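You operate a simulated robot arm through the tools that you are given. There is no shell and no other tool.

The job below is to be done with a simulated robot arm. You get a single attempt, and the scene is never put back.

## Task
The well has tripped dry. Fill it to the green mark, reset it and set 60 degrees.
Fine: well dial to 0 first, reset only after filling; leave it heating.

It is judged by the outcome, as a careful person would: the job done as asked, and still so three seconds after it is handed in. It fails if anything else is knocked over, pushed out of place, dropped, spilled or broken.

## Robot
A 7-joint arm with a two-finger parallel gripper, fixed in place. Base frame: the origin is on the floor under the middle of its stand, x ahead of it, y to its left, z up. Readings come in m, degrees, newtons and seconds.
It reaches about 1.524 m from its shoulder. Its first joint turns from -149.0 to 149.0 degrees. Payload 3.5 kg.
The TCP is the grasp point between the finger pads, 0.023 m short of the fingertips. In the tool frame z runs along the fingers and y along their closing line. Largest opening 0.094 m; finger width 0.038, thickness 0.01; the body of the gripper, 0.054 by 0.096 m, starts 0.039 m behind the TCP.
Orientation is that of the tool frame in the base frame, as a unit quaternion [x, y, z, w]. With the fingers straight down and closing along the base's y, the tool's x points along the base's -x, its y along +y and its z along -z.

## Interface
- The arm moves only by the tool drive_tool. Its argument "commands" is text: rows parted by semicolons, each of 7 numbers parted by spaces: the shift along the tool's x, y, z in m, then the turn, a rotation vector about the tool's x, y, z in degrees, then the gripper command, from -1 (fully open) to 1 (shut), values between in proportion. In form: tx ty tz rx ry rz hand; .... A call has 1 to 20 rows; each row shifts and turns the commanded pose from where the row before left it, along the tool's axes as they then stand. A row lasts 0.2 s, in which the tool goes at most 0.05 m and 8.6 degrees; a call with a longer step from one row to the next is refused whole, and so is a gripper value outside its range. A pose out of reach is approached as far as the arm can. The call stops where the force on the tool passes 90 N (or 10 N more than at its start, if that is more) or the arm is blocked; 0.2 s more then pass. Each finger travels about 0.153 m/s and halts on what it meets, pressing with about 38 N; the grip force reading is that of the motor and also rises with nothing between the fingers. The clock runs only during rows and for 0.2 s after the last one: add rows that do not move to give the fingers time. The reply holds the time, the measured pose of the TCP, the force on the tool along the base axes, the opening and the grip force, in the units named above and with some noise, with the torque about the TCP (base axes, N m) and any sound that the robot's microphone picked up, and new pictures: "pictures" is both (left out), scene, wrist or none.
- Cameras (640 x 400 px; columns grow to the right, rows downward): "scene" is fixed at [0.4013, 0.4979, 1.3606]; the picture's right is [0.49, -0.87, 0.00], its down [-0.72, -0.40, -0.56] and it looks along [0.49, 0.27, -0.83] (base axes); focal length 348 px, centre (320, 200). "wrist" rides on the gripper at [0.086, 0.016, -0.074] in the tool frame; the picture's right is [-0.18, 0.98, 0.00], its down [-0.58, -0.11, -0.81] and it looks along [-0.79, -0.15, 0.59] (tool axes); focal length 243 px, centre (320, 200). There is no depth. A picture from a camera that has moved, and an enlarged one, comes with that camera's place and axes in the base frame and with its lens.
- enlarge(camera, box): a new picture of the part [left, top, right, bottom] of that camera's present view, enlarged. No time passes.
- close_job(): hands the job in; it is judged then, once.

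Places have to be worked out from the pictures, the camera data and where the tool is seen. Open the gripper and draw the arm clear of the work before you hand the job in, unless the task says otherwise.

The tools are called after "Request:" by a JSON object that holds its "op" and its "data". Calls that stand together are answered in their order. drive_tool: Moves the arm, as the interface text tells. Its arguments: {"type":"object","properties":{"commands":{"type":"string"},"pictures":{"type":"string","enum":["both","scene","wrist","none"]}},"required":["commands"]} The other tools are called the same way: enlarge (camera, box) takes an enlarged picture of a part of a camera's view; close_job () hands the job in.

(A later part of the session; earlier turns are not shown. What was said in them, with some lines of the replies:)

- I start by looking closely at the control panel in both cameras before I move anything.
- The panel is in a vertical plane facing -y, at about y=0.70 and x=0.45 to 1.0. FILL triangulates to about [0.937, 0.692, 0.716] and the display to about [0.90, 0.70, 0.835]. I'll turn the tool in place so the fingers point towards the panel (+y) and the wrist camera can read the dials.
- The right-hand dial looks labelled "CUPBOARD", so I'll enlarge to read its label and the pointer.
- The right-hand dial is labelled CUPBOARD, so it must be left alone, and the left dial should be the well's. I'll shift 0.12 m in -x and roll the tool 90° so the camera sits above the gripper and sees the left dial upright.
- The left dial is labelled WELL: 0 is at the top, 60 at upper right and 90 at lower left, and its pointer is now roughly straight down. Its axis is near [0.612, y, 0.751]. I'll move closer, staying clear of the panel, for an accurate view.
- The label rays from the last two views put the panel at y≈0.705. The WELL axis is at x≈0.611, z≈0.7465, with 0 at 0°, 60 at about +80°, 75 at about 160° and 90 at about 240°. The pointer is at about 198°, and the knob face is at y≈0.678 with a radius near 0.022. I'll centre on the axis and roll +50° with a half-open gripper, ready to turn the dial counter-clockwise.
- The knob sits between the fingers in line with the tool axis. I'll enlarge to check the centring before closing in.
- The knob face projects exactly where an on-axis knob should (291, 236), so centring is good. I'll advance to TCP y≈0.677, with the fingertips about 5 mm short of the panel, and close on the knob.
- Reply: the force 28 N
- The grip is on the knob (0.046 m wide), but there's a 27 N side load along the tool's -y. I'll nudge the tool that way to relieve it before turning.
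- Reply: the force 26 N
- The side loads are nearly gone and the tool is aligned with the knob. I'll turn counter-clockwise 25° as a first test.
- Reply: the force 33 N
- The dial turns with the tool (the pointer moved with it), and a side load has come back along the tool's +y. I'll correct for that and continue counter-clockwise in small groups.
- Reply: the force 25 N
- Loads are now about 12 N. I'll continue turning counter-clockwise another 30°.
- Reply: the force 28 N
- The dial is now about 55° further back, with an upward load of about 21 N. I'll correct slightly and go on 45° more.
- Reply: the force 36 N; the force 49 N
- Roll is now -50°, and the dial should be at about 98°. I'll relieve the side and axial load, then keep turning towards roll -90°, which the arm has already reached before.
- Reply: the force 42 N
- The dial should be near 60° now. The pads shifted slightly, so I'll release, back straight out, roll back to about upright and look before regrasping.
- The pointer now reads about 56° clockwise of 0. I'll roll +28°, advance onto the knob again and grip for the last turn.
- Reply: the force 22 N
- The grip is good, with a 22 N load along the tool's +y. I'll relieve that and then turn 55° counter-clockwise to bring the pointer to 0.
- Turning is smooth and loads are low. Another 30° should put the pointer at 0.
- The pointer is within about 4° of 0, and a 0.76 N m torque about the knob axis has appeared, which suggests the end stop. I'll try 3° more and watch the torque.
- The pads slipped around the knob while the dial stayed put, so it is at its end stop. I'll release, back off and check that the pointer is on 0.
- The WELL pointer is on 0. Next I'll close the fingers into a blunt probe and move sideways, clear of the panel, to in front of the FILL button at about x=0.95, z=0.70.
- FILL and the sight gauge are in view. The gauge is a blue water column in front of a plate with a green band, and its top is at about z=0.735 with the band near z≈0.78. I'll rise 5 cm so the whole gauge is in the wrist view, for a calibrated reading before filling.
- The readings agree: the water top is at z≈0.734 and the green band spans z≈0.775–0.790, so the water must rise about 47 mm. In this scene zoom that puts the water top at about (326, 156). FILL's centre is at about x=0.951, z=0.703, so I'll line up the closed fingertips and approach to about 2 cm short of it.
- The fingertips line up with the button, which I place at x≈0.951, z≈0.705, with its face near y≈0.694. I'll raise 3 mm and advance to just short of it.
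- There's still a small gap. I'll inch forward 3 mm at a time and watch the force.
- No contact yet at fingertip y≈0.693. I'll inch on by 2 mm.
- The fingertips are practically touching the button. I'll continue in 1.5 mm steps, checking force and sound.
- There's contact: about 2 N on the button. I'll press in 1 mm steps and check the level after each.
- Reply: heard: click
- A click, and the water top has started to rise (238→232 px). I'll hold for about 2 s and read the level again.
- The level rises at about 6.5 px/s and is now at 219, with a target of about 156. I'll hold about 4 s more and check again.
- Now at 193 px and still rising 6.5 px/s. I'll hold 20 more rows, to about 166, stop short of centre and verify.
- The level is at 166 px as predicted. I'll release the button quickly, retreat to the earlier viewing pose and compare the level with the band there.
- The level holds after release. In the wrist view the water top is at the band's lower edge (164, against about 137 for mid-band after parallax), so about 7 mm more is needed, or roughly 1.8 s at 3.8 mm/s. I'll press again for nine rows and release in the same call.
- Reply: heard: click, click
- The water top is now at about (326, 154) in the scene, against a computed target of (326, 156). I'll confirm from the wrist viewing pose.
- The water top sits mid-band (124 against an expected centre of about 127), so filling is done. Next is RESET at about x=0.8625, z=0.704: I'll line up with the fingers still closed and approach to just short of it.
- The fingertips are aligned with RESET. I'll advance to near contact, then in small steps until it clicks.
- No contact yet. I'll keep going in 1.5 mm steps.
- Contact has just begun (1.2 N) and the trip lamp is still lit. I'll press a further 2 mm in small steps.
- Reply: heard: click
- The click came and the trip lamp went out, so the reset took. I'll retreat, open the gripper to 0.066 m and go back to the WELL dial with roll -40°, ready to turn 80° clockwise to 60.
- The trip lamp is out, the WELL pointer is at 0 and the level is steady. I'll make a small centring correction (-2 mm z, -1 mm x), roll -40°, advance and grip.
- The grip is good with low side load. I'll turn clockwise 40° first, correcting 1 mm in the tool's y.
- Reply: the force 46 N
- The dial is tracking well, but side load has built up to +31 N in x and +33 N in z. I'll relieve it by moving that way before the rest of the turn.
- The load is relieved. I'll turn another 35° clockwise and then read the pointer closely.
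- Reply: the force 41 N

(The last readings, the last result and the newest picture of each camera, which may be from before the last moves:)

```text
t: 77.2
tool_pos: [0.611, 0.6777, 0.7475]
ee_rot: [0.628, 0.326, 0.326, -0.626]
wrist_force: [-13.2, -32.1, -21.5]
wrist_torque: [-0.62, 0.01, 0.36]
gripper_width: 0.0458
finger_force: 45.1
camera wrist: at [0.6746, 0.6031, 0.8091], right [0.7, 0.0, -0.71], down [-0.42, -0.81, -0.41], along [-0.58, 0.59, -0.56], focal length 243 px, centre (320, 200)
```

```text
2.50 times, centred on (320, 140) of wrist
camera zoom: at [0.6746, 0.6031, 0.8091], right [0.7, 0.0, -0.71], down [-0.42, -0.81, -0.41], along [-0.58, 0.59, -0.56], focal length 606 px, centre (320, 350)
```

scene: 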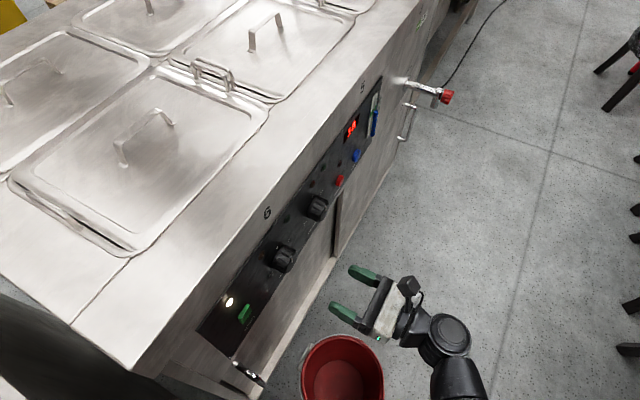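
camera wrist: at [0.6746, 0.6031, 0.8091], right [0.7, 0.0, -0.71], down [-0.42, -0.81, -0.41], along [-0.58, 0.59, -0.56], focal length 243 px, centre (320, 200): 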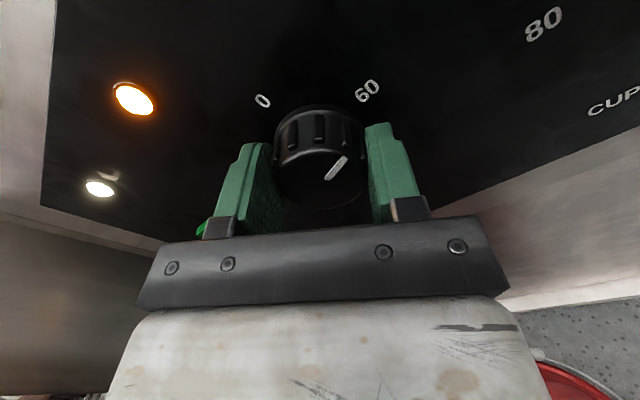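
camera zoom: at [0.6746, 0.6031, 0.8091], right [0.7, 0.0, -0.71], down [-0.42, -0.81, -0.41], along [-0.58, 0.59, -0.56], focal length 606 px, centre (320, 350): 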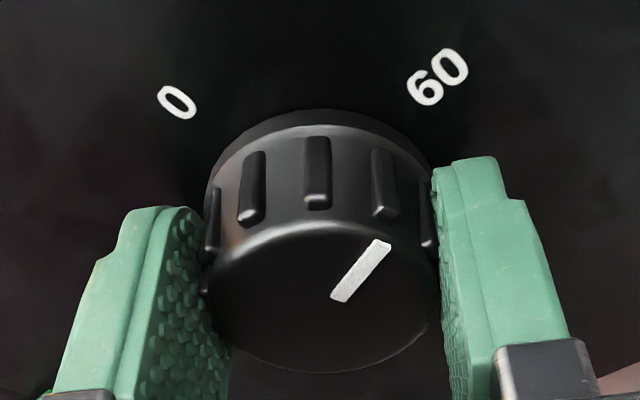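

The amber heating lamp is lit, and the pointer measures about 75.6° against 80° for the 60 mark. I'll relieve the load, turn 4.5° more, and then release and check from the front.

Request:
{"op": "drive_tool", "data": {"commands": "-0.001 0 -0.001 0 0 0 1;-0.001 0 -0.0007 0 0 0 1;0 0 0 0 0 2.2 1;0 0 0 0 0 2.3 1;0 0 0 0 0 0 1;0 0 0 0 0 0 1", "pictures": "wrist"}}

Request:
{"op": "enlarge", "data": {"camera": "wrist", "box": [240, 60, 400, 220]}}

```text
t: 78.6
tool_pos: [0.6106, 0.6774, 0.7462]
ee_rot: [-0.64, -0.301, -0.303, 0.64]
wrist_force: [11.4, 21.2, 22.2]
wrist_torque: [0.56, 0.0, -0.36]
gripper_width: 0.0455
finger_force: 45.2
camera wrist: at [0.6788, 0.6022, 0.803], right [0.64, 0.0, -0.77], down [-0.46, -0.81, -0.38], along [-0.62, 0.59, -0.52], focal length 243 px, centre (320, 200)
```

wrist: 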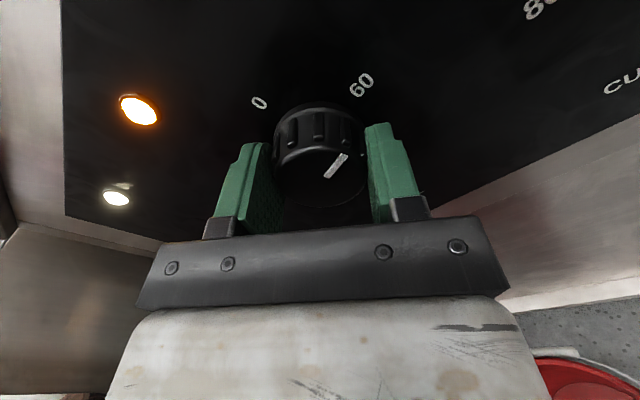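

```text
2.50 times, centred on (320, 140) of wrist
camera zoom: at [0.6788, 0.6022, 0.803], right [0.64, 0.0, -0.77], down [-0.46, -0.81, -0.38], along [-0.62, 0.59, -0.52], focal length 606 px, centre (320, 350)
```

zoom: 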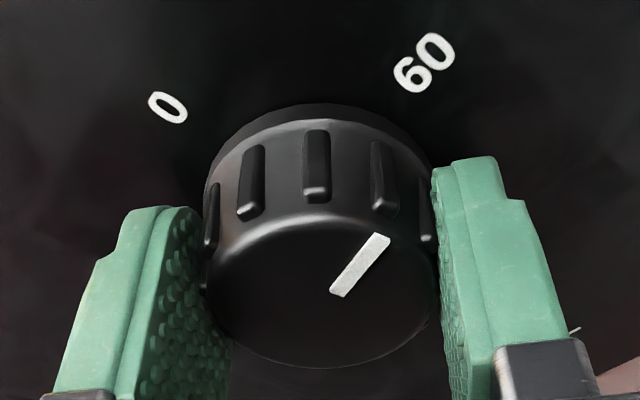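

The pointer moved with the tool to about 80°. I'll ease the residual load, open gently, back straight out and roll upright to inspect.

Request:
{"op": "drive_tool", "data": {"commands": "0.0012 0 0.001 0 0 0 1;0 0 0 0 0 0 1;0 0 0 0 0 0 -0.1;0 0 0 0 0 0 -0.4;0 0 0 0 0 0 -0.4;0 0 -0.03 0 0 0 -0.4;0 0 -0.03 0 0 0 -0.4;0 0 -0.03 0 0 0 -0.4;0 0 -0.03 0 0 0 -0.4;0 0 0 0 0 -8 -0.4;0 0 0 0 0 -8 -0.4;0 0 0 0 0 -8 -0.4;0 0 0 0 0 -8 -0.4;0 0 0 0 0 -8 -0.4;0 0 0 0 0 0 -0.4", "pictures": "both"}}

Request:
{"op": "enlarge", "data": {"camera": "wrist", "box": [250, 0, 410, 120]}}

Request:
{"op": "enlarge", "data": {"camera": "scene", "box": [190, 80, 410, 350]}}

```text
t: 81.8
tool_pos: [0.6104, 0.5574, 0.7462]
ee_rot: [0.498, 0.502, 0.503, -0.497]
wrist_force: [-0.2, -0.6, 0.6]
wrist_torque: [-0.02, 0.0, 0.0]
gripper_width: 0.0658
finger_force: 0.1
camera wrist: at [0.6264, 0.483, 0.8331], right [0.98, 0.0, -0.17], down [-0.1, -0.81, -0.58], along [-0.14, 0.59, -0.79], focal length 243 px, centre (320, 200)
```

scene: 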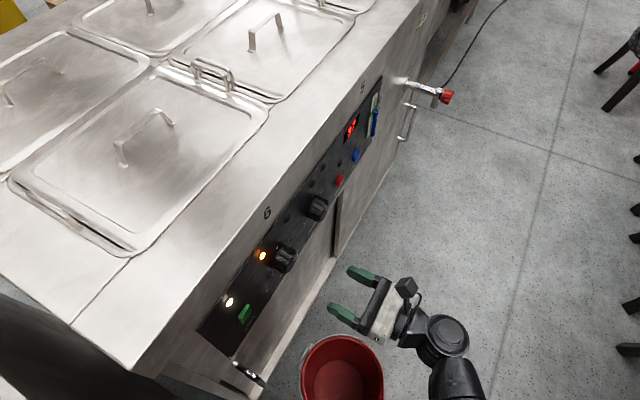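
wrist: 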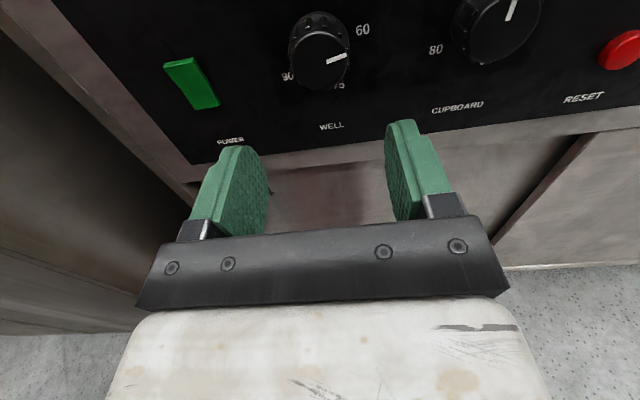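

```text
3.33 times, centred on (330, 60) of wrist
camera zoom: at [0.6264, 0.483, 0.8331], right [0.98, 0.0, -0.17], down [-0.1, -0.81, -0.58], along [-0.14, 0.59, -0.79], focal length 809 px, centre (287, 667)
```

zoom: 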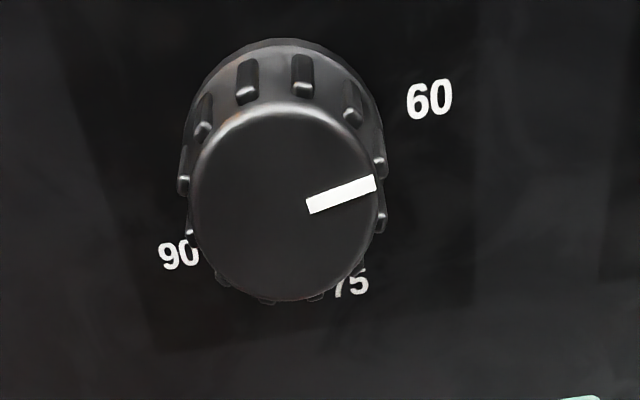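

```text
1.48 times, centred on (300, 215) of scene
camera zoom: at [0.4013, 0.4979, 1.3606], right [0.49, -0.87, 0.0], down [-0.72, -0.4, -0.56], along [0.49, 0.27, -0.83], focal length 516 px, centre (350, 178)
```

zoom: 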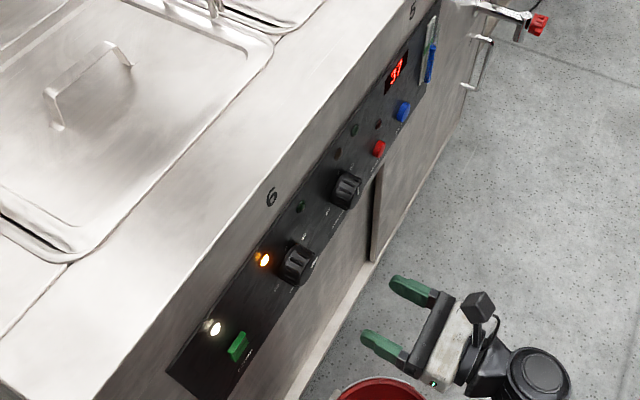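

The pointer is on 60 (about 81°) and the amber heating lamp is lit. I'll check the display, the level and the neighbouring controls up close.

Request:
{"op": "enlarge", "data": {"camera": "scene", "box": [350, 85, 400, 155]}}

Request:
{"op": "enlarge", "data": {"camera": "scene", "box": [210, 180, 350, 340]}}

Request:
{"op": "enlarge", "data": {"camera": "scene", "box": [220, 320, 400, 400]}}

```text
5.71 times, centred on (375, 120) of scene
camera zoom: at [0.4013, 0.4979, 1.3606], right [0.49, -0.87, 0.0], down [-0.72, -0.4, -0.56], along [0.49, 0.27, -0.83], focal length 1990 px, centre (6, 657)
```

zoom: 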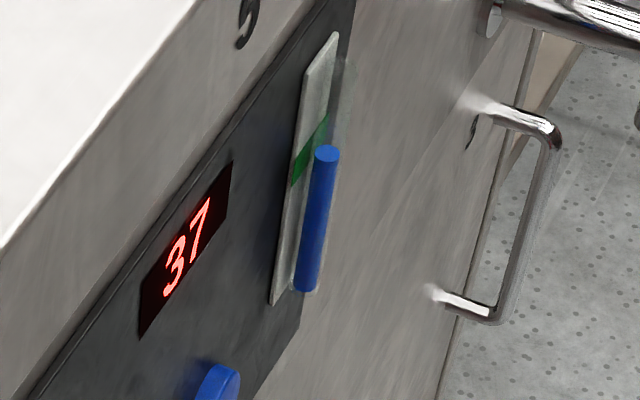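

```text
2.50 times, centred on (280, 260) of scene
camera zoom: at [0.4013, 0.4979, 1.3606], right [0.49, -0.87, 0.0], down [-0.72, -0.4, -0.56], along [0.49, 0.27, -0.83], focal length 870 px, centre (420, 50)
```

zoom: 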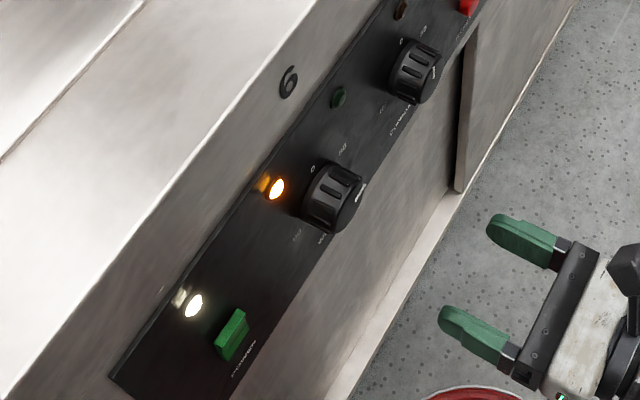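

```text
3.56 times, centred on (310, 360) of scene
camera zoom: at [0.4013, 0.4979, 1.3606], right [0.49, -0.87, 0.0], down [-0.72, -0.4, -0.56], along [0.49, 0.27, -0.83], focal length 1238 px, centre (356, -369)
```

zoom: 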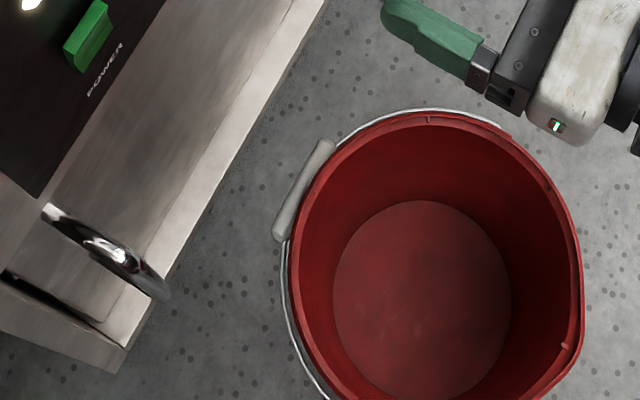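

The display reads 37 and is climbing, the level is steady mid-mark, the trip lamp is out and the bucket is undisturbed. I'll open the gripper, draw the arm back clear of the unit and watch for a few seconds.

Request:
{"op": "drive_tool", "data": {"commands": "0 0 -0.035 0 0 0 -1;0 0 -0.035 0 0 0 -1;0 0 -0.035 0 0 0 -1;0 0 -0.035 0 0 0 -1;0.03 0 -0.01 0 0 0 -1;0.035 0 0 0 0 0 -1;0.035 0 0 0 0 0 -1;0 0 0 0 0 0 -1;0 0 0 0 0 0 -1;0 0 0 0 0 0 -1;0 0 0 0 0 0 -1;0 0 0 0 0 0 -1;0 0 0 0 0 0 -1;0 0 0 0 0 0 -1;0 0 0 0 0 0 -1;0 0 0 0 0 0 -1", "pictures": "both"}}

Request:
{"op": "enlarge", "data": {"camera": "scene", "box": [350, 85, 400, 155]}}

Request:
{"op": "enlarge", "data": {"camera": "wrist", "box": [230, 50, 430, 200]}}

```text
t: 85.2
tool_pos: [0.6112, 0.407, 0.8479]
ee_rot: [0.498, 0.502, 0.502, -0.498]
wrist_force: [-0.5, 0.3, -0.4]
wrist_torque: [0.03, 0.02, -0.01]
gripper_width: 0.094
finger_force: 0.0
camera wrist: at [0.6264, 0.3321, 0.9341], right [0.98, 0.0, -0.18], down [-0.1, -0.81, -0.58], along [-0.14, 0.59, -0.79], focal length 243 px, centre (320, 200)
```

scene: 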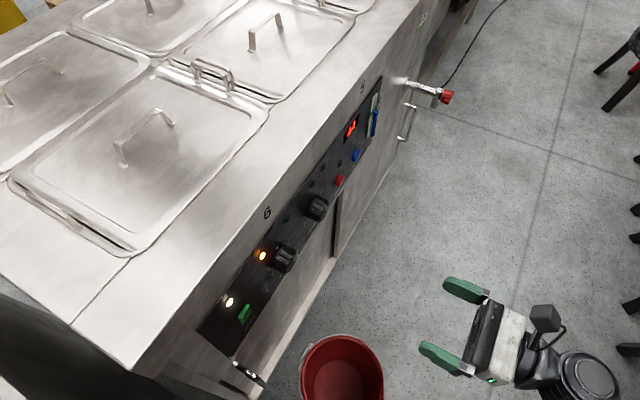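
wrist: 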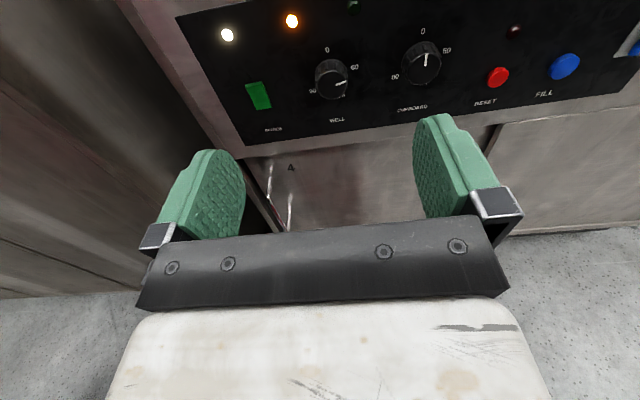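

```text
5.71 times, centred on (375, 120) of scene
camera zoom: at [0.4013, 0.4979, 1.3606], right [0.49, -0.87, 0.0], down [-0.72, -0.4, -0.56], along [0.49, 0.27, -0.83], focal length 1990 px, centre (6, 657)
```

zoom: 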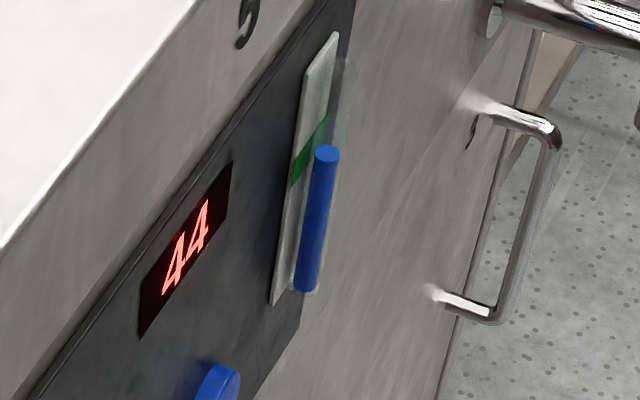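

```text
2.67 times, centred on (330, 125) of wrist
camera zoom: at [0.6264, 0.3321, 0.9341], right [0.98, 0.0, -0.18], down [-0.1, -0.81, -0.58], along [-0.14, 0.59, -0.79], focal length 647 px, centre (293, 400)
```

zoom: 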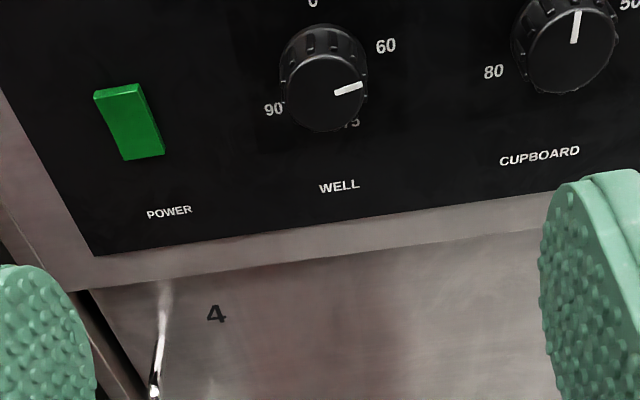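

The display reads 44 and is rising, with the level unchanged. I'll take one last high-magnification look at the dial to confirm the setting.

Request:
{"op": "enlarge", "data": {"camera": "wrist", "box": [305, 40, 365, 110]}}

Request:
{"op": "enlarge", "data": {"camera": "scene", "box": [260, 180, 340, 280]}}

```text
5.71 times, centred on (335, 75) of wrist
camera zoom: at [0.6264, 0.3321, 0.9341], right [0.98, 0.0, -0.18], down [-0.1, -0.81, -0.58], along [-0.14, 0.59, -0.79], focal length 1386 px, centre (234, 914)
```

zoom: 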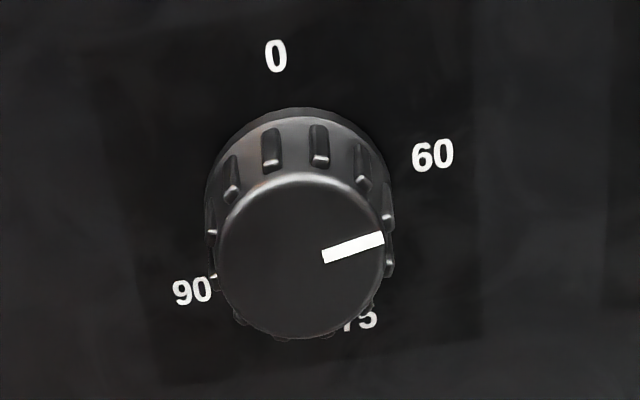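

```text
4.00 times, centred on (300, 230) of scene
camera zoom: at [0.4013, 0.4979, 1.3606], right [0.49, -0.87, 0.0], down [-0.72, -0.4, -0.56], along [0.49, 0.27, -0.83], focal length 1393 px, centre (400, 80)
```

zoom: 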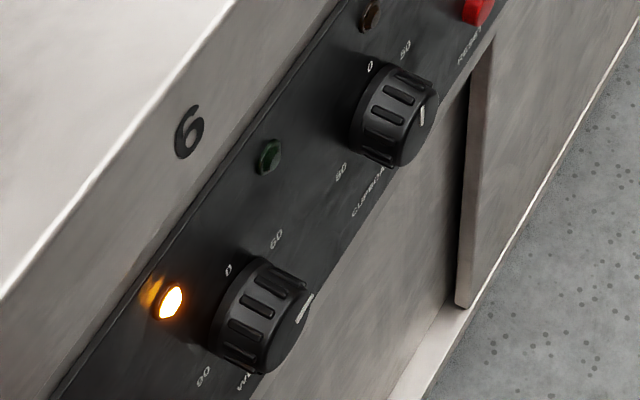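

The high-magnification reading puts the pointer at about 80°, on the 60 mark, with the heater on. The water is mid-band, the trip is cleared, the gripper is open and the arm is clear, so I'm handing in.

Request:
{"op": "close_job", "data": {}}

```text
The job is handed in.
```

The well is filled to the green mark, reset and set to 60, and it is heating. I've handed the job in.

- **Order:** I turned the WELL dial back to its 0 stop first. Then I held FILL until the water stood in the middle of the green band. I pressed RESET only after filling.
- **Reset:** The trip lamp went out when RESET clicked, and it stayed out.
- **Setting:** The WELL pointer is on the 60 mark. My last close-up put it at about 80°, which is where the label sits.
- **Heating:** The amber lamp is lit. The display had climbed from 18 to 44 when I handed in; I did not wait to see it settle at 60.
- **Everything else:** I did not touch the CUPBOARD dial, the power switch, the tap or the bucket. The gripper is open and the arm is drawn back from the unit.
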